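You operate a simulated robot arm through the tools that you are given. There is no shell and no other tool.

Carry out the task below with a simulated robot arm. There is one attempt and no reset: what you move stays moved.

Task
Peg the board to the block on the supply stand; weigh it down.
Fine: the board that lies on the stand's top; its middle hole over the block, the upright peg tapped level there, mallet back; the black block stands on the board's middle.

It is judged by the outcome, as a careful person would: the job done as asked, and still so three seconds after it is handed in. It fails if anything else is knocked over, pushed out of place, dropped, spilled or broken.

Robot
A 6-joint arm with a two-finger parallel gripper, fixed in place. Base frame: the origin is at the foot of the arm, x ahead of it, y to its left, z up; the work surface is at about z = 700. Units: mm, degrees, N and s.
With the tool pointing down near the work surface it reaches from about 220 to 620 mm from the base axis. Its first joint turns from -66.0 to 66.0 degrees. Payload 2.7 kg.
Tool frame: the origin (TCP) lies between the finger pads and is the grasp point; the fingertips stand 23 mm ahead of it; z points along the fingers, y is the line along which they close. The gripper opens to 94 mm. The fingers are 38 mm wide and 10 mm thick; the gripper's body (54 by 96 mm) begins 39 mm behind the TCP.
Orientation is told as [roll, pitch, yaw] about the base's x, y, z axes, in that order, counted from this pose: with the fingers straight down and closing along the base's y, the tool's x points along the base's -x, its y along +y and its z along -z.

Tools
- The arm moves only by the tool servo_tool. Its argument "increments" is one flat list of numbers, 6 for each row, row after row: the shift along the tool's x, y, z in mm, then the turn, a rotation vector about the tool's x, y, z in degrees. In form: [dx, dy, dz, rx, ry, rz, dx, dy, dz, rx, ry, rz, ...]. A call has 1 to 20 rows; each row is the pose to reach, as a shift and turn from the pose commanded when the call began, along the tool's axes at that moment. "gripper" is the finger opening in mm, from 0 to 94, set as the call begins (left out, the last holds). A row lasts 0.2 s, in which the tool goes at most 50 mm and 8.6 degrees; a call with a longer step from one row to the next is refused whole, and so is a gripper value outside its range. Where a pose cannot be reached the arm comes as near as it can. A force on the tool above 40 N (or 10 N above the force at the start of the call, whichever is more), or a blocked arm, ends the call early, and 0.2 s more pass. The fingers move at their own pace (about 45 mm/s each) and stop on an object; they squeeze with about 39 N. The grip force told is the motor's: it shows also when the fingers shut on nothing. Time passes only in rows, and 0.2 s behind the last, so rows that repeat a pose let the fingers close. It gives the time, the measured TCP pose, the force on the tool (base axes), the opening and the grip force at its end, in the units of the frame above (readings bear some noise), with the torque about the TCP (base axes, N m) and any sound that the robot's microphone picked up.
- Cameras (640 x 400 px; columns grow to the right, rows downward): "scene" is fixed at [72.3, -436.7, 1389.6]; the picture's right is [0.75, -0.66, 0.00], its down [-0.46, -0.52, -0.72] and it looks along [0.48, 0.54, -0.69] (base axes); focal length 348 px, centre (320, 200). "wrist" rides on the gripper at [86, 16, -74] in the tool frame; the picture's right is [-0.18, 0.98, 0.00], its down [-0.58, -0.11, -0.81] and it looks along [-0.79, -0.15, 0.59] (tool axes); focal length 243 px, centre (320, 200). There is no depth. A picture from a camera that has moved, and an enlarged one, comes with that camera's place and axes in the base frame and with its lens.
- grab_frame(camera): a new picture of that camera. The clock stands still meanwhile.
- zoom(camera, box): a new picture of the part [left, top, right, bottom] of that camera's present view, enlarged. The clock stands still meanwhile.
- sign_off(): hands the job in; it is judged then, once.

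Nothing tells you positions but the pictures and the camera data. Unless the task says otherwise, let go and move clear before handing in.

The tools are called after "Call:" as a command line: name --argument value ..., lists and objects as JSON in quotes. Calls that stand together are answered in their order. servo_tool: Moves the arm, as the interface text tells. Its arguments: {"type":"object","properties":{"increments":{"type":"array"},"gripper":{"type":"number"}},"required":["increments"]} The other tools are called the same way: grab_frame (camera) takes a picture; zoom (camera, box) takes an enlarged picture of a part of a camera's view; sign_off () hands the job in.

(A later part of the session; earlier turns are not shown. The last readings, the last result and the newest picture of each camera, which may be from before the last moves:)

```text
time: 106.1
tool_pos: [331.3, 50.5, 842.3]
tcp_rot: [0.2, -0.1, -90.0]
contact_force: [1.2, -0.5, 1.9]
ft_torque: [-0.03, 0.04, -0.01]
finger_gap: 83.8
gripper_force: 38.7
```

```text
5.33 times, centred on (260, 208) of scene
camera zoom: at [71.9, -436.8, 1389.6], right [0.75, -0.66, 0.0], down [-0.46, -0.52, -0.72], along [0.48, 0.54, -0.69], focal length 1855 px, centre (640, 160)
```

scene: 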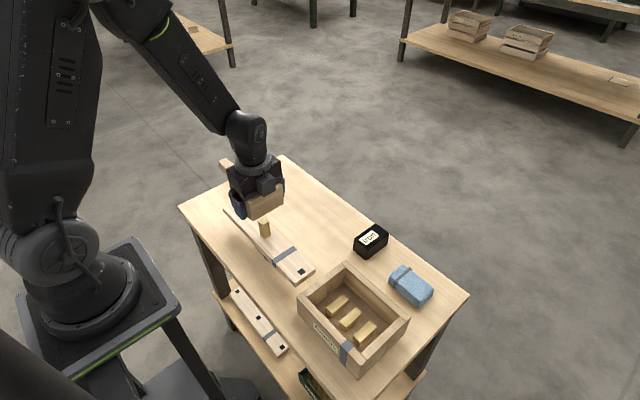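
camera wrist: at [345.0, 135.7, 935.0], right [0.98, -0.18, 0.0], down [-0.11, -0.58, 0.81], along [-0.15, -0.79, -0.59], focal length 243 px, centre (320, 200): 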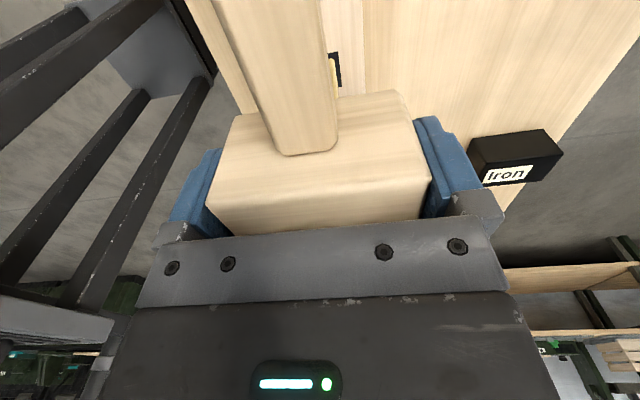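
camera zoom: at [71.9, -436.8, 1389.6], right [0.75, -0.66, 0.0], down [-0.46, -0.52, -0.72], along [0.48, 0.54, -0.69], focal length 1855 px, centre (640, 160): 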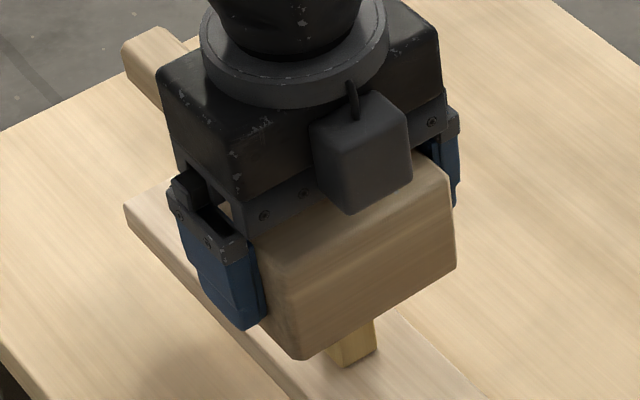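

The dark rim has gone again after that touch. I raise the mallet and look at the peg.

Call:
servo_tool --increments '[0, 0, -8, 0, 0, 0, 0, 0, -25, 0, 0, 0, 0, 0, -40, 0, 0, 0, 0, 0, -40, 0, 0, 0]'

Call:
zoom --camera "scene" --box '[252, 211, 284, 243]'

Call:
grab_frame --camera "wrist"

```text
time: 107.1
tool_pos: [330.9, 51.2, 880.6]
tcp_rot: [-0.1, -0.2, -90.1]
contact_force: [-0.1, 0.0, -4.1]
ft_torque: [-0.02, -0.01, -0.01]
finger_gap: 83.7
gripper_force: 39.4
```

```text
12.50 times, centred on (268, 227) of scene
camera zoom: at [72.3, -436.7, 1389.6], right [0.75, -0.66, 0.0], down [-0.46, -0.52, -0.72], along [0.48, 0.54, -0.69], focal length 4348 px, centre (970, -138)
```

zoom: 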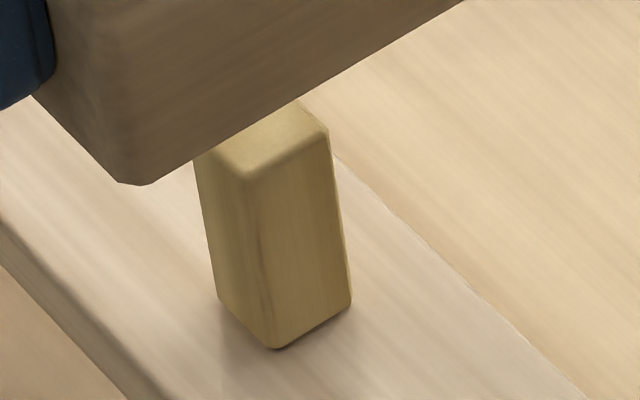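

```text
taken
camera wrist: at [345.8, 136.3, 953.9], right [0.98, -0.18, 0.0], down [-0.11, -0.58, 0.81], along [-0.15, -0.79, -0.59], focal length 243 px, centre (320, 200)
```

wrist: 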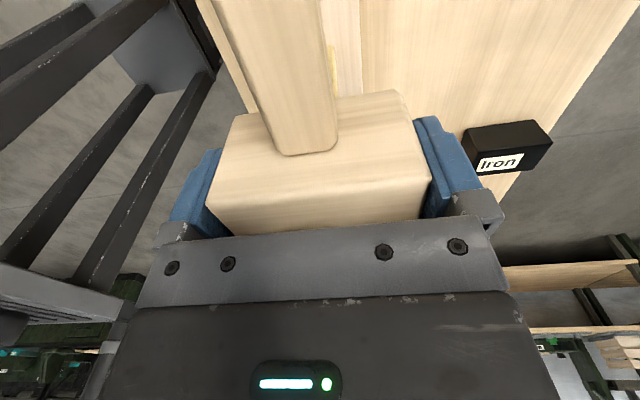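

The peg now stands at board level without the rim. I tap it once more at a moderate speed to learn whether it drives from here.

Call:
servo_tool --increments '[0, 0, 12, 0, 0, 0, 0, 0, 24, 0, 0, 0, 0, 0, 24, 0, 0, 0]'

Call:
servo_tool --increments '[0, 0, 20, 0, 0, 0]'

Call:
servo_tool --increments '[0, 0, -10, 0, 0, 0, 0, 0, -35, 0, 0, 0, 0, 0, -35, 0, 0, 0]'

Call:
zoom --camera "scene" --box '[252, 211, 284, 243]'

```text
time: 107.9
tool_pos: [330.8, 51.0, 856.8]
tcp_rot: [0.0, -0.1, -89.9]
contact_force: [0.5, 0.7, -2.4]
ft_torque: [0.01, 0.01, -0.03]
finger_gap: 83.7
gripper_force: 39.0
```

```text
time: 108.4
tool_pos: [331.4, 50.5, 837.9]
tcp_rot: [0.2, -0.1, -89.9]
contact_force: [-4.2, -1.6, 16.7]
ft_torque: [-0.09, 0.24, 0.0]
finger_gap: 83.7
gripper_force: 38.8
stopped in row 1: the force on the tool passed its limit at 40 N (the readings are from after the stop); the commanded pose is now the measured one
```

```text
time: 109.2
tool_pos: [331.4, 53.0, 873.8]
tcp_rot: [0.1, -0.1, -89.9]
contact_force: [0.6, -0.4, -3.6]
ft_torque: [-0.03, 0.05, 0.02]
finger_gap: 83.9
gripper_force: 39.0
```

```text
12.50 times, centred on (268, 227) of scene
camera zoom: at [72.3, -436.7, 1389.6], right [0.75, -0.66, 0.0], down [-0.46, -0.52, -0.72], along [0.48, 0.54, -0.69], focal length 4348 px, centre (970, -138)
```

zoom: 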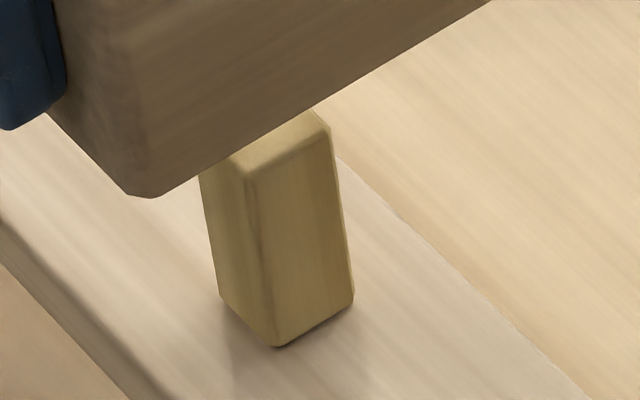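

Free-standing again and not driven. The hole holds the peg only lightly, and my slow push knocked it out of its hold; it probably needs a short quick tap while it is held. I put the mallet back, start the peg again, then tap smartly.

Call:
servo_tool --increments '[-5, 10, 0, 0, 0, 0, -15, 30, 0, 0, 0, 0, -27, 52, 0, 0, 0, 0, -39, 75, 0, 0, 0, 0, -50, 96, 0, 0, 0, 0, -55, 104.6, 0, 0, 0, 0, -55, 104.6, 30, 0, 0, 0, -55, 104.6, 70, 0, 0, 0, -55, 104.6, 105, 0, 0, 0, -55, 104.6, 120, 0, 0, 0, -55, 104.6, 120, 0, 0, 0]'

Call:
servo_tool --increments '[0, 0, 0, 0, 0, 0]'

Call:
servo_tool --increments '[0, 0, 0, 0, 0, 0]'

```text
time: 111.6
tool_pos: [434.7, -3.3, 755.1]
tcp_rot: [0.3, -0.1, -89.9]
contact_force: [0.2, -0.2, -3.1]
ft_torque: [0.03, 0.02, 0.01]
finger_gap: 83.6
gripper_force: 38.9
```

```text
time: 112.0
tool_pos: [435.9, -3.7, 755.0]
tcp_rot: [0.2, -0.2, -89.9]
contact_force: [-0.4, -0.6, -2.6]
ft_torque: [0.0, 0.02, -0.01]
finger_gap: 83.7
gripper_force: 39.2
```

```text
time: 112.4
tool_pos: [435.4, -4.6, 755.9]
tcp_rot: [0.1, -0.1, -89.9]
contact_force: [-0.1, -0.1, -3.4]
ft_torque: [0.02, 0.01, -0.01]
finger_gap: 83.6
gripper_force: 39.2
```

I correct the small offset and set the mallet down gently.

Call:
servo_tool --increments '[1.1, 0.5, 8, 0.2, 0.13, 0, 1.1, 0.5, 15, 0.2, 0.13, 0, 1.1, 0.5, 19, 0.2, 0.13, 0, 1.1, 0.5, 20.5, 0.2, 0.13, 0, 1.1, 0.5, 21.2, 0.2, 0.13, 0, 1.1, 0.5, 21.2, 0.2, 0.13, 0]'

Call:
servo_tool --increments '[0, 0, 0.4, 0, 0, 0, 0, 0, 0.8, 0, 0, 0, 0, 0, 0.8, 0, 0, 0]'

```text
time: 113.8
tool_pos: [437.8, -3.5, 734.2]
tcp_rot: [0.0, 0.0, -89.9]
contact_force: [-0.5, -0.7, -3.1]
ft_torque: [-0.03, -0.01, -0.01]
finger_gap: 84.0
gripper_force: 39.0
```

```text
time: 114.6
tool_pos: [435.7, -2.8, 732.2]
tcp_rot: [0.0, 0.0, -90.0]
contact_force: [-0.6, -0.2, -3.3]
ft_torque: [0.02, 0.0, 0.0]
finger_gap: 83.8
gripper_force: 39.0
```

Call:
servo_tool --increments '[0, 0, 0.4, 0, 0, 0, 0, 0, 0.8, 0, 0, 0, 0, 0, 0.8, 0, 0, 0]'

Call:
zoom --camera "scene" --box '[280, 220, 340, 265]'

```text
time: 115.4
tool_pos: [437.8, -1.8, 732.6]
tcp_rot: [0.1, -0.1, -90.0]
contact_force: [-4.6, 1.0, 12.9]
ft_torque: [-0.58, 0.41, -0.16]
finger_gap: 83.8
gripper_force: 39.4
```

```text
8.89 times, centred on (310, 242) of scene
camera zoom: at [72.0, -436.7, 1389.6], right [0.75, -0.66, 0.0], down [-0.46, -0.52, -0.72], along [0.48, 0.54, -0.69], focal length 3092 px, centre (409, -178)
```

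zoom: 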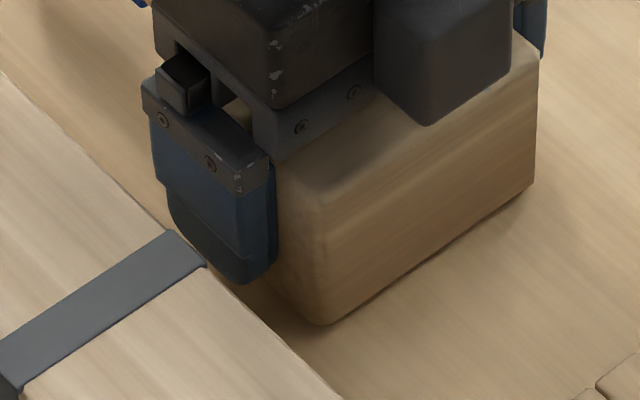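

The mallet is on the table. I ease off, open, and go back up toward the peg.

Call:
servo_tool --increments '[0, 0, -0.4, 0, 0, 0, 0, 0, -0.4, 0, 0, 0]'

Call:
servo_tool --increments '[0, 0, 0, 0, 0, 0, 0, 0, 0, 0, 0, 0, 0, 0, -10, 0, 0, 0, 0, 0, -40, 0, 0, 0, 0, 0, -75, 0, 0, 0, 0, 0, -105, 0, 0, 0, 0, 0, -120, 0, 0, 0, 0, 0, -120, 0, 0, 0]' --gripper 94

Call:
servo_tool --increments '[18, -35, 0, 0, 0, 0, 36, -70, 0, 0, 0, 0, 54, -106, 0, 0, 0, 0, 54, -106, 15, 0, 0, 0, 54, -106, 15, 0, 0, 0]' --gripper 60

Call:
zoom --camera "wrist" --box '[264, 40, 376, 130]'

Call:
grab_frame --camera "scene"

```text
time: 116.0
tool_pos: [435.8, -2.0, 732.2]
tcp_rot: [0.0, 0.1, -89.9]
contact_force: [-8.6, 2.8, 18.9]
ft_torque: [-0.71, 0.52, -0.32]
finger_gap: 83.8
gripper_force: 39.0
```

```text
time: 117.8
tool_pos: [437.2, -2.4, 852.0]
tcp_rot: [0.0, 0.1, -89.9]
contact_force: [0.9, 0.4, -0.7]
ft_torque: [0.02, 0.0, -0.01]
finger_gap: 94.0
gripper_force: 0.1
```

```text
time: 119.0
tool_pos: [331.1, 49.9, 836.3]
tcp_rot: [0.0, 0.1, -89.9]
contact_force: [0.2, -1.1, -0.3]
ft_torque: [0.04, -0.03, 0.04]
finger_gap: 59.9
gripper_force: 0.0
```

```text
4.44 times, centred on (320, 85) of wrist
camera zoom: at [347.1, 135.9, 910.3], right [0.98, -0.18, 0.0], down [-0.11, -0.58, 0.81], along [-0.15, -0.79, -0.59], focal length 1078 px, centre (320, 711)
```

zoom: 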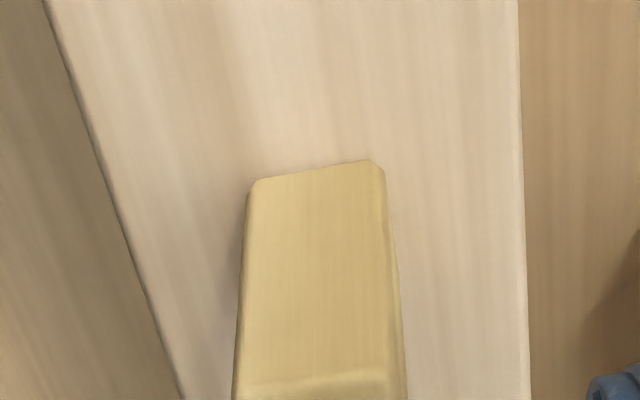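

```text
taken
```

scene: 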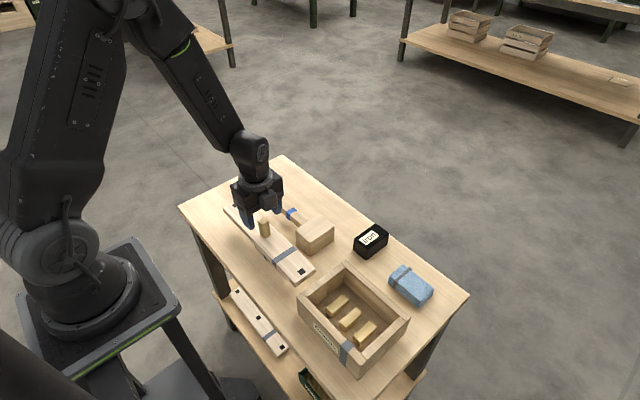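

The peg is nearly centred under the tool. I grip it again.

Call:
servo_tool --increments '[0, 1, 12, 0, 0, 0, 0, 1, 27, 0, 0, 0, 0, 1, 40, 0, 0, 0, 0, 1, 45, 0, 0, 0, 0, 1, 45, 0, 0, 0]'

Call:
servo_tool --increments '[0, 0, 0, 0, 0, 0, 0, 0, 0, 0, 0, 0, 0, 0, 0, 0, 0, 0, 0, 0, 0, 0, 0, 0, 0, 0, 0, 0, 0, 0]' --gripper 5

Call:
servo_tool --increments '[0, 0, -2, 0, 0, 0, 0, 0, -5, 0, 0, 0, 0, 0, -8, 0, 0, 0, 0, 0, -8, 0, 0, 0]'

Call:
zoom --camera "wrist" --box '[264, 90, 376, 160]'

```text
time: 120.2
tool_pos: [330.6, 49.4, 791.2]
tcp_rot: [0.0, 0.1, -89.9]
contact_force: [0.1, -0.2, 0.1]
ft_torque: [-0.05, -0.02, -0.03]
finger_gap: 60.1
gripper_force: 0.1
```

```text
time: 121.4
tool_pos: [331.4, 51.7, 792.8]
tcp_rot: [0.0, 0.1, -89.9]
contact_force: [0.2, 0.6, -0.4]
ft_torque: [0.03, 0.02, -0.01]
finger_gap: 18.7
gripper_force: 39.1
```

```text
time: 122.4
tool_pos: [332.1, 51.1, 800.5]
tcp_rot: [0.0, 0.1, -90.0]
contact_force: [0.6, 0.3, 0.2]
ft_torque: [-0.01, -0.03, 0.01]
finger_gap: 18.6
gripper_force: 39.1
```

```text
5.71 times, centred on (320, 125) of wrist
camera zoom: at [347.5, 136.5, 874.1], right [0.98, -0.18, 0.0], down [-0.11, -0.58, 0.81], along [-0.15, -0.79, -0.59], focal length 1386 px, centre (320, 629)
```

zoom: 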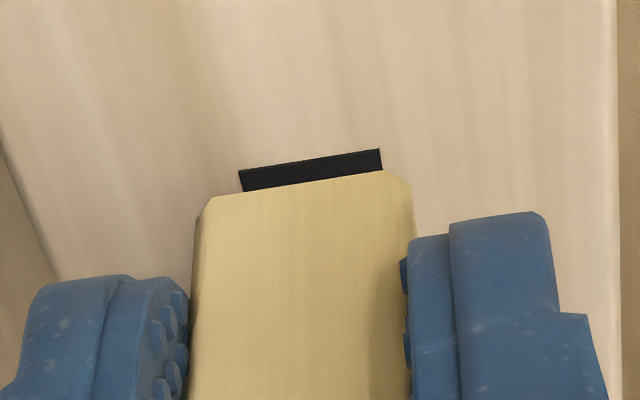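

The hole shows as a 14 mm square and the peg is 0.7 mm off in y. I correct that and step down until the hole opens.

Call:
servo_tool --increments '[-0.7, 0, 2, 0, 0, 0, -0.7, 0, 4, 0, 0, 0, -0.7, 0, 5, 0, 0, 0, -0.7, 0, 5, 0, 0, 0]'

Call:
zoom --camera "wrist" --box '[264, 90, 376, 160]'

Call:
servo_tool --increments '[0, 0, 0.5, 0, 0, 0, 0, 0, 0.5, 0, 0, 0]'

Call:
zoom --camera "wrist" --box '[264, 90, 376, 160]'

Call:
servo_tool --increments '[0, 0, 0.4, 0, 0, 0, 0, 0, 0.4, 0, 0, 0]'

Call:
zoom --camera "wrist" --box '[264, 90, 376, 160]'

```text
time: 123.4
tool_pos: [332.6, 49.5, 795.1]
tcp_rot: [-0.1, 0.0, -89.8]
contact_force: [-0.8, -0.1, 0.4]
ft_torque: [0.02, 0.01, 0.01]
finger_gap: 18.9
gripper_force: 39.3
```

```text
5.71 times, centred on (320, 125) of wrist
camera zoom: at [347.4, 135.8, 868.6], right [0.98, -0.18, 0.0], down [-0.11, -0.58, 0.81], along [-0.15, -0.79, -0.59], focal length 1386 px, centre (320, 629)
```

zoom: 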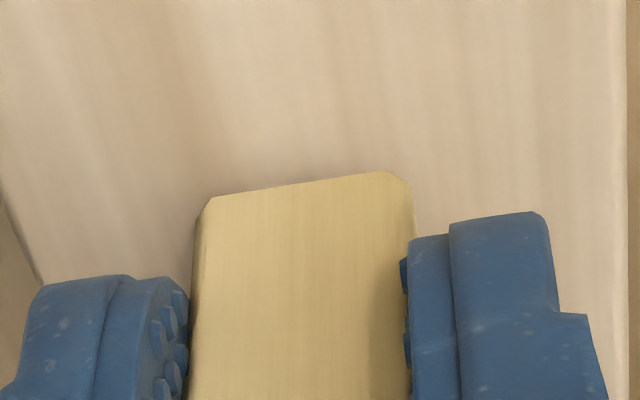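

```text
time: 124.0
tool_pos: [331.0, 50.0, 794.7]
tcp_rot: [0.1, 0.1, -90.0]
contact_force: [0.5, 0.4, 0.2]
ft_torque: [0.05, 0.03, -0.02]
finger_gap: 18.8
gripper_force: 39.1
```

```text
5.71 times, centred on (320, 125) of wrist
camera zoom: at [347.6, 135.7, 868.3], right [0.98, -0.18, 0.0], down [-0.11, -0.58, 0.81], along [-0.15, -0.79, -0.59], focal length 1386 px, centre (320, 629)
```

zoom: 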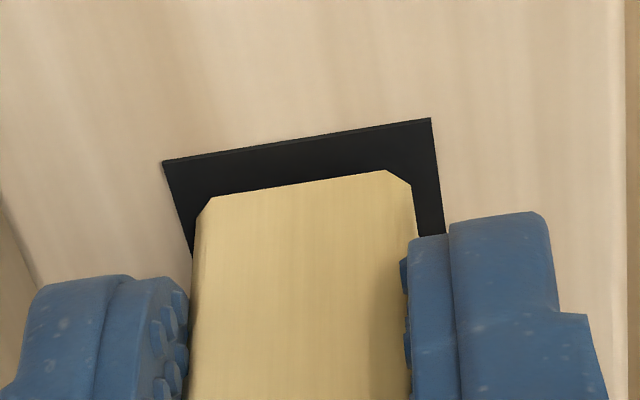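

```text
time: 124.6
tool_pos: [331.8, 51.1, 793.9]
tcp_rot: [0.0, 0.1, -89.9]
contact_force: [-1.1, -0.1, 2.3]
ft_torque: [0.03, -0.02, 0.01]
finger_gap: 18.5
gripper_force: 39.1
```

```text
5.71 times, centred on (320, 125) of wrist
camera zoom: at [347.7, 135.7, 868.0], right [0.98, -0.18, 0.0], down [-0.11, -0.58, 0.81], along [-0.15, -0.79, -0.59], focal length 1386 px, centre (320, 629)
```

zoom: 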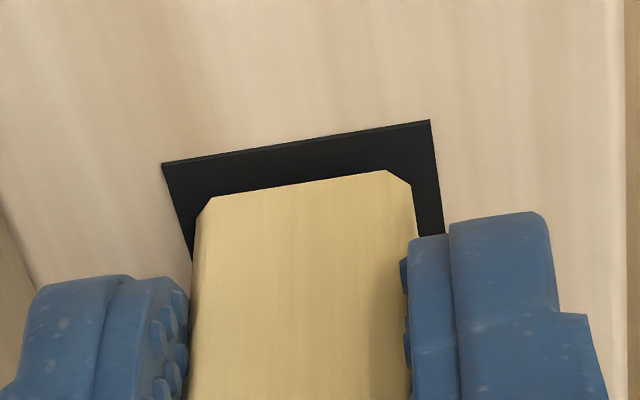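

The hole opened again and the peg is centred in it. I back off 0.3 mm to unload it, let go, and rise.

Call:
servo_tool --increments '[0, 0, -0.3, 0, 0, 0, 0, 0, -0.3, 0, 0, 0]'

Call:
servo_tool --increments '[0, 0, 0, 0, 0, 0, 0, 0, 0, 0, 0, 0, 0, 0, 0, 0, 0, 0]' --gripper 40

Call:
zoom --camera "wrist" --box '[264, 90, 376, 160]'

Call:
servo_tool --increments '[0, 0, -5, 0, 0, 0, 0, 0, -15, 0, 0, 0, 0, 0, -35, 0, 0, 0, 0, 0, -60, 0, 0, 0, 0, 0, -60, 0, 0, 0]'

Call:
zoom --camera "scene" --box '[252, 211, 284, 243]'

```text
time: 125.2
tool_pos: [331.8, 50.7, 794.9]
tcp_rot: [-0.1, -0.1, -89.9]
contact_force: [0.0, -1.6, 0.4]
ft_torque: [0.02, 0.01, -0.01]
finger_gap: 18.9
gripper_force: 39.3
```

```text
time: 126.0
tool_pos: [331.8, 52.0, 795.7]
tcp_rot: [0.1, 0.1, -89.9]
contact_force: [-0.5, -0.3, 0.0]
ft_torque: [-0.03, 0.0, -0.01]
finger_gap: 39.9
gripper_force: 0.1
```

```text
5.71 times, centred on (320, 125) of wrist
camera zoom: at [347.5, 136.1, 868.4], right [0.98, -0.18, 0.0], down [-0.11, -0.58, 0.81], along [-0.15, -0.79, -0.59], focal length 1386 px, centre (320, 629)
```

zoom: 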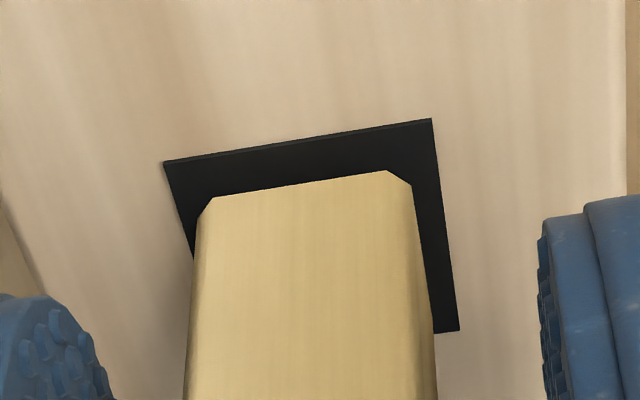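

```text
time: 127.2
tool_pos: [330.7, 50.8, 854.7]
tcp_rot: [0.0, 0.1, -89.9]
contact_force: [0.0, 0.7, -0.2]
ft_torque: [0.01, 0.0, 0.03]
finger_gap: 40.1
gripper_force: 0.0
```

```text
12.50 times, centred on (268, 227) of scene
camera zoom: at [72.3, -436.7, 1389.6], right [0.75, -0.66, 0.0], down [-0.46, -0.52, -0.72], along [0.48, 0.54, -0.69], focal length 4348 px, centre (970, -138)
```

zoom: 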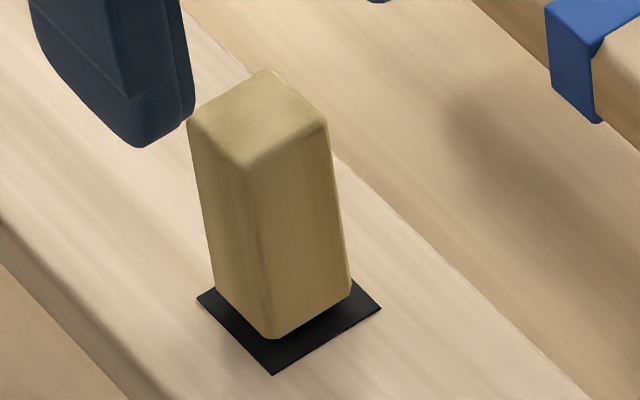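

The peg stands started in the open hole again. I return to the mallet by retracing my commanded moves exactly.

Call:
servo_tool --increments '[-5, 10, -3, 0, 0, 0, -18, 35, -3, 0, 0, 0, -33, 65, -3, 0, 0, 0, -47, 95, -3, 0, 0, 0, -53.3, 105, 0, 0, 0, 0, -53.3, 105, 30, 0, 0, 0, -53.3, 105, 34, 0, 0, 0, -53.3, 105, 34, 0, 0, 0]' --gripper 94

Call:
zoom --camera "wrist" --box '[200, 40, 440, 190]'

```text
time: 129.0
tool_pos: [436.1, -3.5, 820.1]
tcp_rot: [0.0, 0.1, -89.9]
contact_force: [0.0, -0.7, 0.4]
ft_torque: [0.0, 0.0, 0.02]
finger_gap: 93.9
gripper_force: 0.1
```

```text
2.67 times, centred on (320, 115) of wrist
camera zoom: at [452.2, 82.6, 894.6], right [0.98, -0.18, 0.0], down [-0.11, -0.58, 0.81], along [-0.15, -0.79, -0.59], focal length 647 px, centre (320, 427)
```

zoom: 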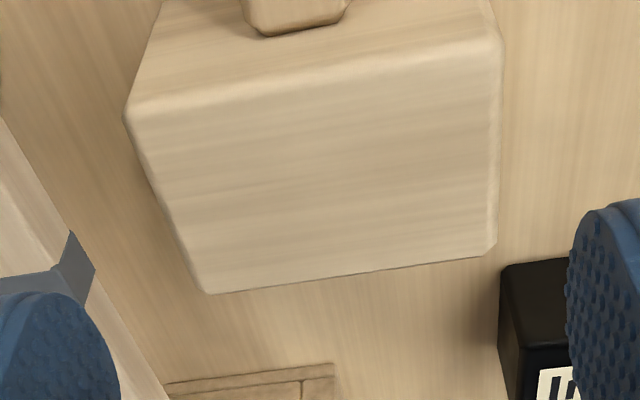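

The mallet is in place between the fingers. I go down and grip the head.

Call:
servo_tool --increments '[0, 0.4, 15, 0, 0, 0, 0, 0.6, 30, 0, 0, 0, 0, 0.6, 40, 0, 0, 0, 0, 0.6, 48, 0, 0, 0, 0, 0.6, 56, 0, 0, 0, 0, 0.6, 64, 0, 0, 0, 0, 0.6, 72, 0, 0, 0, 0, 0.6, 80, 0, 0, 0, 0, 0.6, 87, 0, 0, 0, 0, 0.6, 87, 0, 0, 0]'

Call:
servo_tool --increments '[0, 0, 0, 0, 0, 0, 0, 0, 0, 0, 0, 0, 0, 0, 0, 0, 0, 0, 0, 0, 0, 0, 0, 0]' --gripper 60

Call:
servo_tool --increments '[0, 0, -2, 0, 0, 0, 0, 0, -8, 0, 0, 0, 0, 0, -20, 0, 0, 0, 0, 0, -40, 0, 0, 0, 0, 0, -65, 0, 0, 0, 0, 0, -90, 0, 0, 0, 0, 0, -115, 0, 0, 0, 0, 0, -135, 0, 0, 0, 4, -8, -140, 0, 0, 0, 13, -25, -140, 0, 0, 0, 24, -46, -140, 0, 0, 0, 35, -67, -140, 0, 0, 0, 46, -90, -140, 0, 0, 0, 52, -102, -140, 0, 0, 0, 53.3, -105.6, -140, 0, 0, 0, 53.3, -105.6, -140, 0, 0, 0]'

Call:
zoom --camera "scene" --box '[210, 180, 320, 250]'

```text
time: 131.2
tool_pos: [437.7, -1.4, 733.2]
tcp_rot: [0.0, 0.1, -89.9]
contact_force: [-0.5, -0.4, 0.0]
ft_torque: [0.02, -0.01, -0.04]
finger_gap: 94.1
gripper_force: 0.1
```

```text
time: 132.2
tool_pos: [437.2, -2.6, 733.7]
tcp_rot: [0.0, 0.0, -89.9]
contact_force: [-1.6, 0.0, -0.3]
ft_torque: [-0.04, 0.08, -0.02]
finger_gap: 83.9
gripper_force: 39.1
```

```text
time: 135.6
tool_pos: [330.6, 51.3, 874.1]
tcp_rot: [0.0, 0.0, -89.9]
contact_force: [0.7, -0.1, -4.0]
ft_torque: [0.01, 0.04, -0.03]
finger_gap: 84.1
gripper_force: 38.9
```

```text
5.71 times, centred on (265, 215) of scene
camera zoom: at [72.3, -436.7, 1389.6], right [0.75, -0.66, 0.0], down [-0.46, -0.52, -0.72], along [0.48, 0.54, -0.69], focal length 1988 px, centre (634, 114)
```

zoom: 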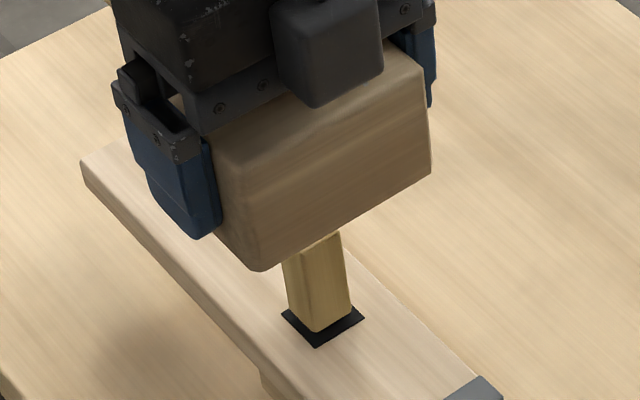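

The mallet is about 32 mm above the started peg. Now a short quick tap with immediate rebound.

Call:
servo_tool --increments '[0, 0, 34, 0, 0, 0, 0, 0, 10, 0, 0, 0, 0, 0, 0, 0, 0, 0, 0, 0, 0, 0, 0, 0]'

Call:
zoom --camera "scene" --box '[210, 180, 320, 250]'

```text
time: 136.6
tool_pos: [330.3, 50.4, 872.9]
tcp_rot: [0.0, 0.0, -89.9]
contact_force: [-0.5, 0.0, -4.2]
ft_torque: [-0.01, -0.04, 0.02]
finger_gap: 83.8
gripper_force: 39.2
```

```text
5.71 times, centred on (265, 215) of scene
camera zoom: at [72.3, -436.7, 1389.6], right [0.75, -0.66, 0.0], down [-0.46, -0.52, -0.72], along [0.48, 0.54, -0.69], focal length 1988 px, centre (634, 114)
```

zoom: 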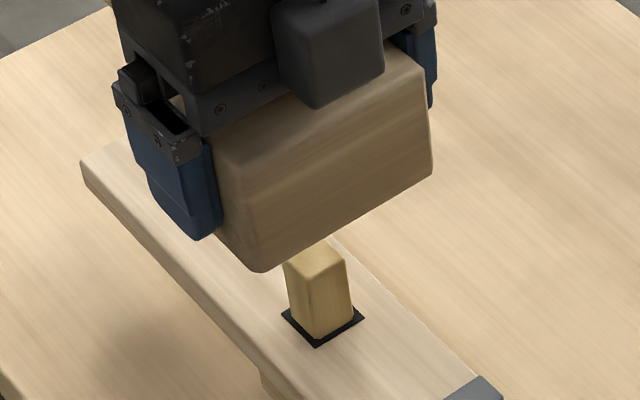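

That worked: the quick tap drove the peg down and the hole still holds it. I measure how far it went.

Call:
zoom --camera "scene" --box '[252, 211, 284, 243]'

```text
12.50 times, centred on (268, 227) of scene
camera zoom: at [72.3, -436.7, 1389.6], right [0.75, -0.66, 0.0], down [-0.46, -0.52, -0.72], along [0.48, 0.54, -0.69], focal length 4348 px, centre (970, -138)
```

zoom: 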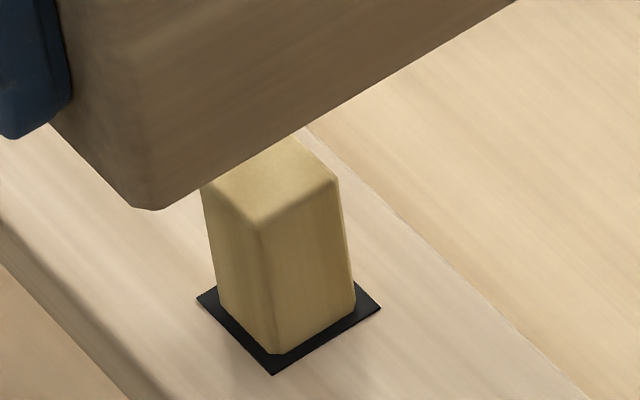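

The peg now protrudes about 34 mm. I lower to about 30 mm above it and give the same kind of quick tap with rebound.

Call:
servo_tool --increments '[0, 0, 8, 0, 0, 0, 0, 0, 15, 0, 0, 0, 0, 0, 15, 0, 0, 0]'

Call:
servo_tool --increments '[0, 0, 34, 0, 0, 0, 0, 0, 10, 0, 0, 0, 0, 0, 0, 0, 0, 0, 0, 0, 0, 0, 0, 0]'

Call:
zoom --camera "scene" --box '[252, 211, 284, 243]'

```text
time: 137.4
tool_pos: [331.8, 50.6, 857.3]
tcp_rot: [0.0, 0.0, -89.9]
contact_force: [0.1, -0.2, -3.9]
ft_torque: [-0.05, -0.01, 0.0]
finger_gap: 83.8
gripper_force: 38.9
```

```text
time: 138.4
tool_pos: [330.8, 49.3, 858.8]
tcp_rot: [-0.1, -0.1, -89.9]
contact_force: [0.1, -0.1, -3.7]
ft_torque: [0.01, -0.04, 0.04]
finger_gap: 83.9
gripper_force: 39.3
```

```text
12.50 times, centred on (268, 227) of scene
camera zoom: at [72.3, -436.7, 1389.6], right [0.75, -0.66, 0.0], down [-0.46, -0.52, -0.72], along [0.48, 0.54, -0.69], focal length 4348 px, centre (970, -138)
```

zoom: 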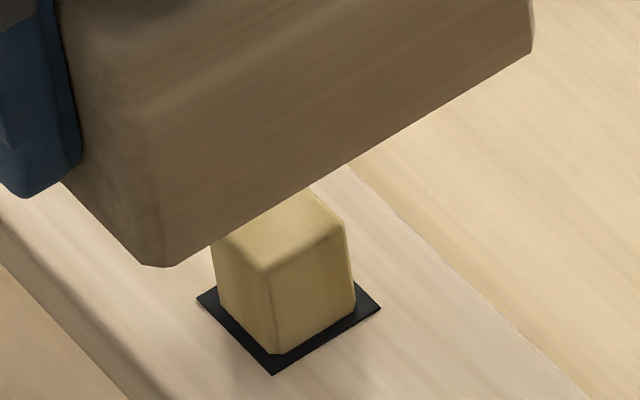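

Another 12 mm in; about 23 mm protrude now. I continue the same way.

Call:
servo_tool --increments '[0, 0, 7, 0, 0, 0, 0, 0, 12, 0, 0, 0, 0, 0, 12, 0, 0, 0]'

Call:
servo_tool --increments '[0, 0, 33, 0, 0, 0, 0, 0, 10, 0, 0, 0, 0, 0, 0, 0, 0, 0, 0, 0, 0, 0, 0, 0]'

Call:
zoom --camera "scene" --box '[252, 211, 284, 243]'

```text
time: 139.2
tool_pos: [330.0, 49.5, 847.1]
tcp_rot: [0.0, 0.2, -89.9]
contact_force: [-0.2, 0.6, -3.3]
ft_torque: [0.03, 0.0, -0.02]
finger_gap: 83.9
gripper_force: 38.8
```

```text
time: 140.2
tool_pos: [330.5, 51.2, 845.9]
tcp_rot: [0.0, -0.1, -89.9]
contact_force: [0.0, 0.2, -3.1]
ft_torque: [0.0, -0.01, 0.0]
finger_gap: 83.8
gripper_force: 39.4
```

```text
12.50 times, centred on (268, 227) of scene
camera zoom: at [72.3, -436.7, 1389.6], right [0.75, -0.66, 0.0], down [-0.46, -0.52, -0.72], along [0.48, 0.54, -0.69], focal length 4348 px, centre (970, -138)
```

zoom: 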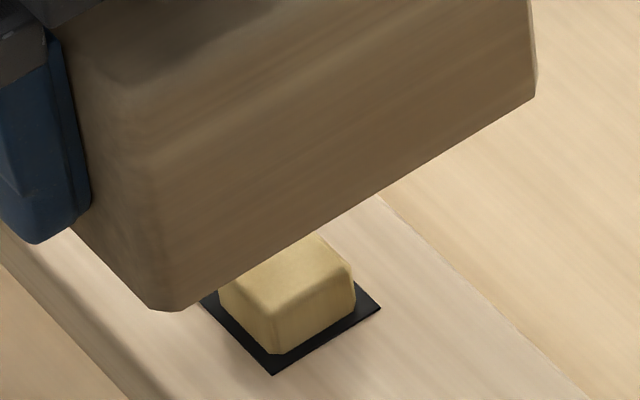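

About 12 mm left. One more of the same.

Call:
servo_tool --increments '[0, 0, 7, 0, 0, 0, 0, 0, 12, 0, 0, 0, 0, 0, 12, 0, 0, 0]'

Call:
servo_tool --increments '[0, 0, 32, 0, 0, 0, 0, 0, 8, 0, 0, 0, 0, 0, -12, 0, 0, 0, 0, 0, -12, 0, 0, 0]'

Call:
zoom --camera "scene" --box '[252, 211, 284, 243]'

```text
time: 141.0
tool_pos: [331.5, 50.4, 834.6]
tcp_rot: [0.0, 0.0, -89.9]
contact_force: [-0.3, -0.2, -3.3]
ft_torque: [-0.03, -0.03, -0.03]
finger_gap: 83.8
gripper_force: 38.9
```

```text
time: 142.0
tool_pos: [331.6, 50.1, 844.9]
tcp_rot: [0.0, 0.1, -89.9]
contact_force: [-0.8, 0.0, -3.7]
ft_torque: [0.03, -0.02, 0.01]
finger_gap: 83.8
gripper_force: 39.3
```

```text
12.50 times, centred on (268, 227) of scene
camera zoom: at [72.3, -436.7, 1389.6], right [0.75, -0.66, 0.0], down [-0.46, -0.52, -0.72], along [0.48, 0.54, -0.69], focal length 4348 px, centre (970, -138)
```

zoom: 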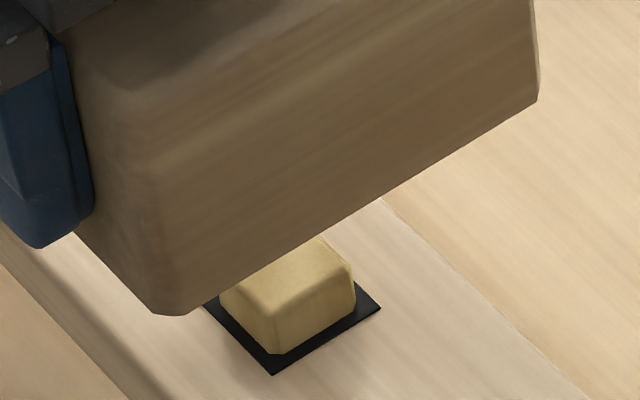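

That one barely reached it. I go a little lower before the next tap.

Call:
servo_tool --increments '[0, 0, 7, 0, 0, 0, 0, 0, 15, 0, 0, 0, 0, 0, 15, 0, 0, 0]'

Call:
servo_tool --increments '[0, 0, 33, 0, 0, 0, 0, 0, 8, 0, 0, 0, 0, 0, -15, 0, 0, 0, 0, 0, -15, 0, 0, 0]'

Call:
zoom --camera "scene" --box '[252, 211, 284, 243]'

```text
time: 142.8
tool_pos: [331.0, 51.4, 828.8]
tcp_rot: [0.0, 0.1, -90.0]
contact_force: [-0.6, 0.2, -3.5]
ft_torque: [0.02, 0.02, -0.01]
finger_gap: 83.8
gripper_force: 39.0
```

```text
time: 143.8
tool_pos: [331.7, 48.5, 846.0]
tcp_rot: [-0.1, -0.1, -89.9]
contact_force: [0.0, 0.7, -3.2]
ft_torque: [-0.02, 0.01, -0.01]
finger_gap: 83.7
gripper_force: 38.6
```

```text
12.50 times, centred on (268, 227) of scene
camera zoom: at [72.3, -436.7, 1389.6], right [0.75, -0.66, 0.0], down [-0.46, -0.52, -0.72], along [0.48, 0.54, -0.69], focal length 4348 px, centre (970, -138)
```

zoom: 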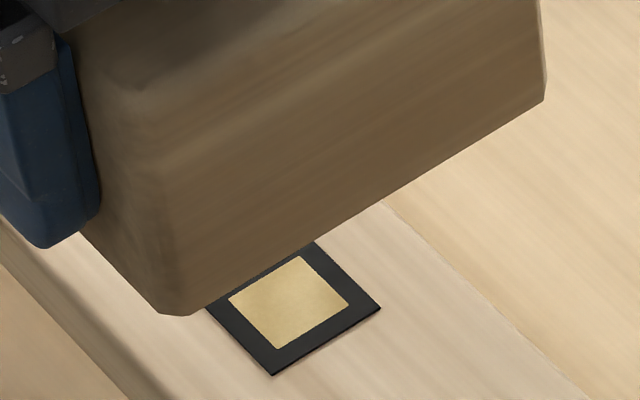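

The peg looks level with the board now. I zoom in more to judge whether it is truly flush before I return the mallet.

Call:
zoom --camera "scene" --box '[258, 226, 278, 242]'

Call:
grab_frame --camera "wrist"

```text
16.00 times, centred on (268, 234) of scene
camera zoom: at [72.3, -436.7, 1389.6], right [0.75, -0.66, 0.0], down [-0.46, -0.52, -0.72], along [0.48, 0.54, -0.69], focal length 5566 px, centre (1152, -344)
```

zoom: 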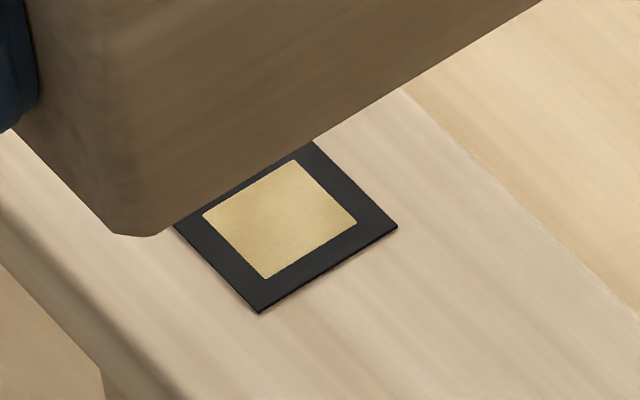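

```text
taken
camera wrist: at [347.7, 134.4, 919.6], right [0.98, -0.18, 0.0], down [-0.11, -0.58, 0.81], along [-0.15, -0.79, -0.59], focal length 243 px, centre (320, 200)
```

wrist: 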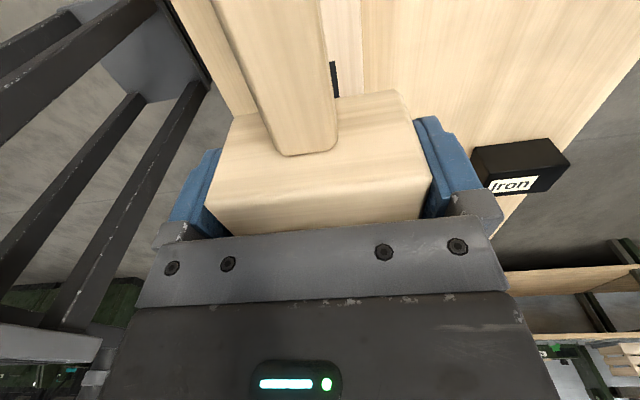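

The peg's flat top lies flush in the hole. Now I carry the mallet back to its place, correcting the small offset from its first position.

Call:
servo_tool --increments '[-5, 10, -5, 0, 0, 0, -17, 33, -5, 0, 0, 0, -32, 60, -5, 0, 0, 0, -46, 86, -5, 0, 0, 0, -55, 103, 0, 0, 0, 0, -55.3, 104.1, 20, 0, 0, 0, -55.3, 104.1, 50, 0, 0, 0, -55.3, 104.1, 80, 0, 0, 0, -55.3, 104.1, 100, 0, 0, 0, -55.3, 104.1, 108, 0, 0, 0, -55.3, 104.1, 108, 0, 0, 0]'

Call:
servo_tool --increments '[0, 0, 1, 0, 0, 0, 0, 0, 2.5, 0, 0, 0, 0, 0, 4, 0, 0, 0, 0, 0, 4, 0, 0, 0]'

Call:
servo_tool --increments '[0, 0, 0.5, 0, 0, 0, 0, 0, 1, 0, 0, 0, 0, 0, 1, 0, 0, 0]'

```text
time: 146.2
tool_pos: [436.3, -3.7, 737.7]
tcp_rot: [0.1, 0.1, -89.9]
contact_force: [0.7, -0.5, -2.5]
ft_torque: [-0.01, 0.0, 0.01]
finger_gap: 83.6
gripper_force: 39.1
```

```text
time: 147.2
tool_pos: [437.0, -3.6, 734.5]
tcp_rot: [-0.1, 0.0, -89.9]
contact_force: [0.5, -0.1, -2.9]
ft_torque: [0.01, 0.01, 0.03]
finger_gap: 83.6
gripper_force: 38.8
```

```text
time: 148.0
tool_pos: [436.0, -4.5, 733.3]
tcp_rot: [0.0, 0.0, -89.9]
contact_force: [-3.2, -2.7, 6.9]
ft_torque: [0.08, 0.22, 0.08]
finger_gap: 83.6
gripper_force: 38.9
```

The mallet is on the table. I let go and rise.

Call:
servo_tool --increments '[0, 0, -0.4, 0, 0, 0, 0, 0, -0.4, 0, 0, 0]'

Call:
servo_tool --increments '[0, 0, 0, 0, 0, 0, 0, 0, 0, 0, 0, 0, 0, 0, -10, 0, 0, 0, 0, 0, -40, 0, 0, 0, 0, 0, -75, 0, 0, 0, 0, 0, -100, 0, 0, 0, 0, 0, -100, 0, 0, 0]' --gripper 94

Call:
grab_frame --camera "wrist"

Call:
zoom --camera "scene" --box '[220, 170, 400, 290]'

```text
time: 148.6
tool_pos: [434.7, -4.3, 733.4]
tcp_rot: [-0.1, 0.1, -89.9]
contact_force: [-0.2, 0.4, -0.2]
ft_torque: [0.04, 0.14, -0.01]
finger_gap: 83.7
gripper_force: 38.9
```

```text
time: 150.2
tool_pos: [437.0, -3.5, 832.6]
tcp_rot: [0.0, 0.0, -89.9]
contact_force: [0.8, -0.1, -0.2]
ft_torque: [0.02, -0.01, 0.01]
finger_gap: 94.1
gripper_force: 0.1
```

```text
taken
camera wrist: at [451.9, 81.0, 906.8], right [0.98, -0.18, 0.0], down [-0.11, -0.58, 0.81], along [-0.15, -0.79, -0.59], focal length 243 px, centre (320, 200)
```

wrist: 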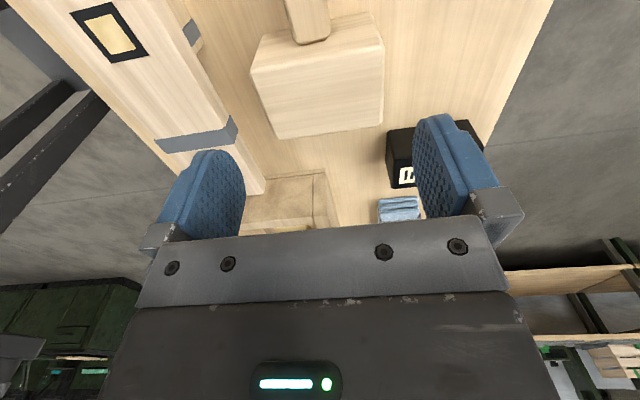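

```text
3.33 times, centred on (310, 230) of scene
camera zoom: at [72.3, -436.7, 1389.6], right [0.75, -0.66, 0.0], down [-0.46, -0.52, -0.72], along [0.48, 0.54, -0.69], focal length 1160 px, centre (353, 100)
```

zoom: 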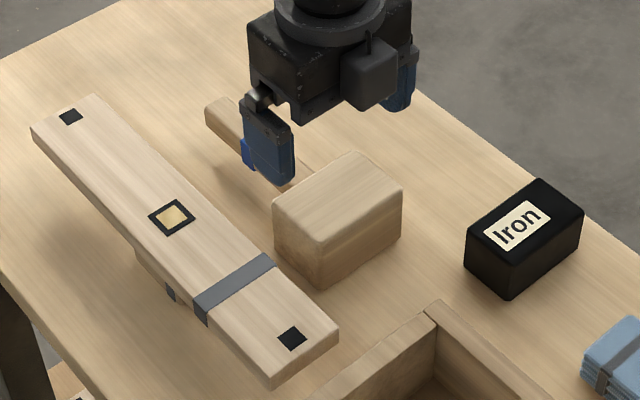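

The peg sits level in the board, framed by the dark rim, and the mallet is home. I check the peg closely from the wrist camera.

Call:
servo_tool --increments '[15, -40, 0, 0, 0, 0, 35, -80, 0, 0, 0, 0, 45, -106, 0, 0, 0, 0, 45, -106, 0, 0, 0, 0]'

Call:
zoom --camera "wrist" --box '[264, 50, 376, 120]'

Call:
grab_frame --camera "wrist"

```text
time: 151.2
tool_pos: [330.0, 40.5, 833.6]
tcp_rot: [0.1, 0.1, -90.0]
contact_force: [0.1, -0.7, 1.0]
ft_torque: [-0.01, -0.02, 0.04]
finger_gap: 93.7
gripper_force: 0.0
```

```text
5.71 times, centred on (320, 85) of wrist
camera zoom: at [346.0, 125.4, 907.3], right [0.98, -0.18, 0.0], down [-0.11, -0.58, 0.81], along [-0.15, -0.79, -0.59], focal length 1386 px, centre (320, 857)
```

zoom: 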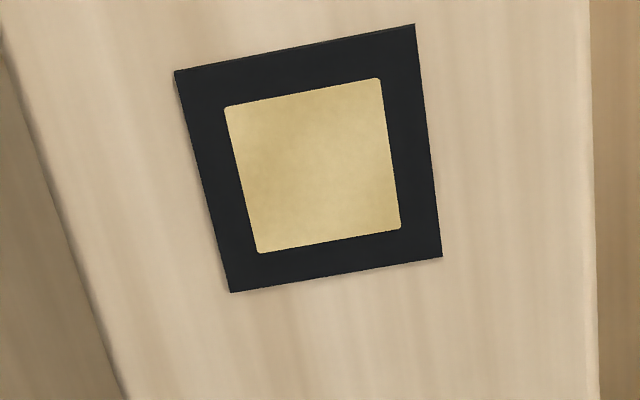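

```text
taken
camera wrist: at [346.0, 125.4, 907.3], right [0.98, -0.18, 0.0], down [-0.11, -0.58, 0.81], along [-0.15, -0.79, -0.59], focal length 243 px, centre (320, 200)
```

wrist: 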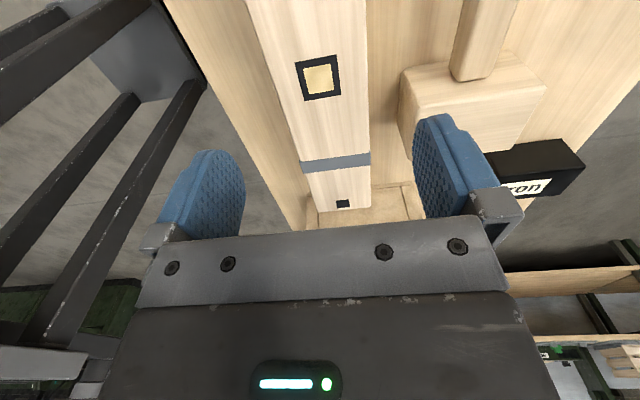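

The peg is flush and centred. Next I look at the black "Iron" block from above to plan its grip.

Call:
servo_tool --increments '[-25, 35, 0, 0, 0, 0, -50, 70, 0, 0, 0, 0, -75, 105, 0, 0, 0, 0, -100, 140, 0, 0, 0, 0, -125, 170, 0, 0, 0, 0, -142, 185, 0, 0, 0, 0, -142, 185, 0, 0, 0, 0]'

Call:
grab_frame --camera "wrist"

Call:
zoom --camera "wrist" --box '[220, 40, 420, 165]'

Call:
zoom --camera "scene" --box '[330, 200, 450, 275]'

```text
time: 152.8
tool_pos: [513.8, -100.3, 834.0]
tcp_rot: [-0.1, 0.0, -89.9]
contact_force: [-0.6, 0.0, 0.8]
ft_torque: [0.02, 0.01, -0.01]
finger_gap: 94.1
gripper_force: 0.0
```

```text
taken
camera wrist: at [530.4, -15.2, 907.3], right [0.98, -0.18, 0.0], down [-0.11, -0.58, 0.81], along [-0.15, -0.79, -0.59], focal length 243 px, centre (320, 200)
```

wrist: 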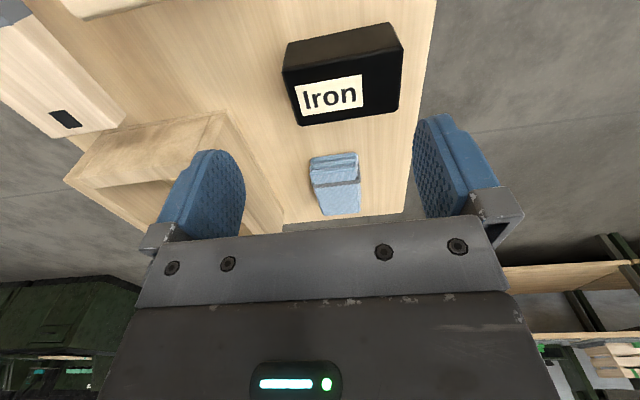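

```text
3.20 times, centred on (320, 102) of wrist
camera zoom: at [530.4, -15.2, 907.3], right [0.98, -0.18, 0.0], down [-0.11, -0.58, 0.81], along [-0.15, -0.79, -0.59], focal length 776 px, centre (320, 512)
```

zoom: 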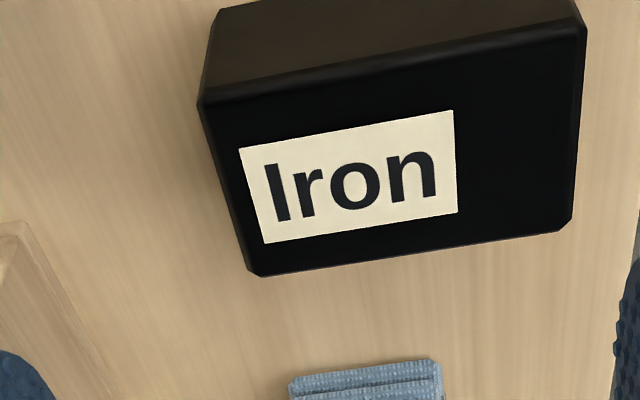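

```text
5.33 times, centred on (390, 238) of scene
camera zoom: at [72.3, -436.7, 1389.6], right [0.75, -0.66, 0.0], down [-0.46, -0.52, -0.72], along [0.48, 0.54, -0.69], focal length 1855 px, centre (-53, 0)
```

zoom: 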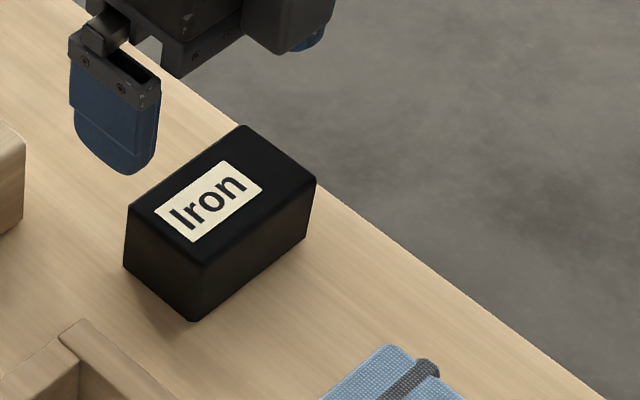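

The iron block spans about x 492–568, y −131…−88, and is 46 mm high. I will grip it across its 43 mm width, so I turn the tool back to yaw 0 above it.

Call:
servo_tool --increments '[-1, 1.5, 0, 0, 0, -8.2, -2, 3, 0, 0, 0, -16.4, -3, 4.5, 0, 0, 0, -24.5, -4, 6, 0, 0, 0, -32.7, -5, 7.5, 0, 0, 0, -40.9, -6, 9, 0, 0, 0, -49.1, -7, 10.5, 0, 0, 0, -57.3, -8, 12, 0, 0, 0, -65.5, -9, 14, 0, 0, 0, -73.6, -9.5, 15.5, 0, 0, 0, -81.8, -9.5, 16.5, 0, 0, 0, -89.9, -9.5, 16.5, 0, 0, 0, -89.9]' --gripper 76

Call:
grab_frame --camera "wrist"

Call:
zoom --camera "wrist" --box '[220, 40, 420, 165]'

Call:
grab_frame --camera "scene"

```text
time: 155.4
tool_pos: [530.6, -109.5, 833.1]
tcp_rot: [0.0, 0.0, 0.1]
contact_force: [0.5, 0.2, -0.1]
ft_torque: [-0.01, -0.02, 0.02]
finger_gap: 75.9
gripper_force: 0.0
```

```text
taken
camera wrist: at [444.1, -95.8, 907.4], right [0.18, 0.98, 0.0], down [0.58, -0.11, 0.81], along [0.79, -0.15, -0.59], focal length 243 px, centre (320, 200)
```

wrist: 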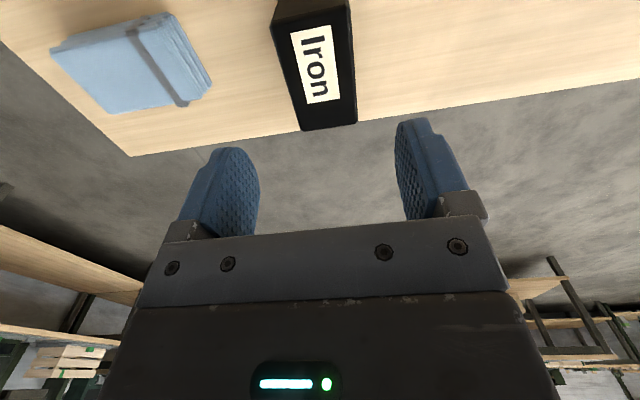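

```text
3.20 times, centred on (320, 102) of wrist
camera zoom: at [444.1, -95.8, 907.4], right [0.18, 0.98, 0.0], down [0.58, -0.11, 0.81], along [0.79, -0.15, -0.59], focal length 776 px, centre (320, 512)
```

zoom: 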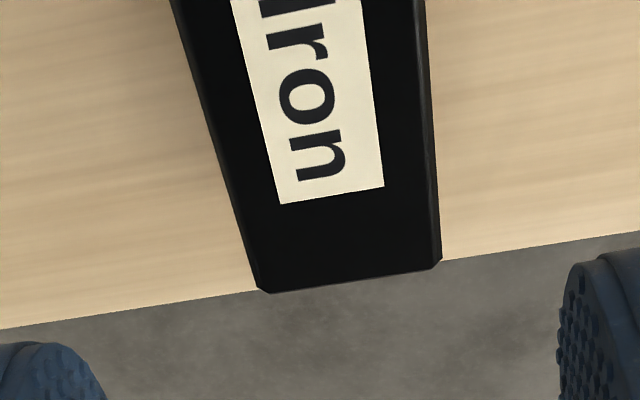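

```text
taken
```

scene: 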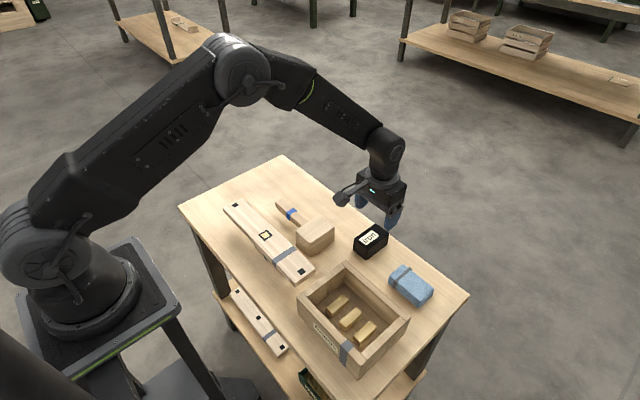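

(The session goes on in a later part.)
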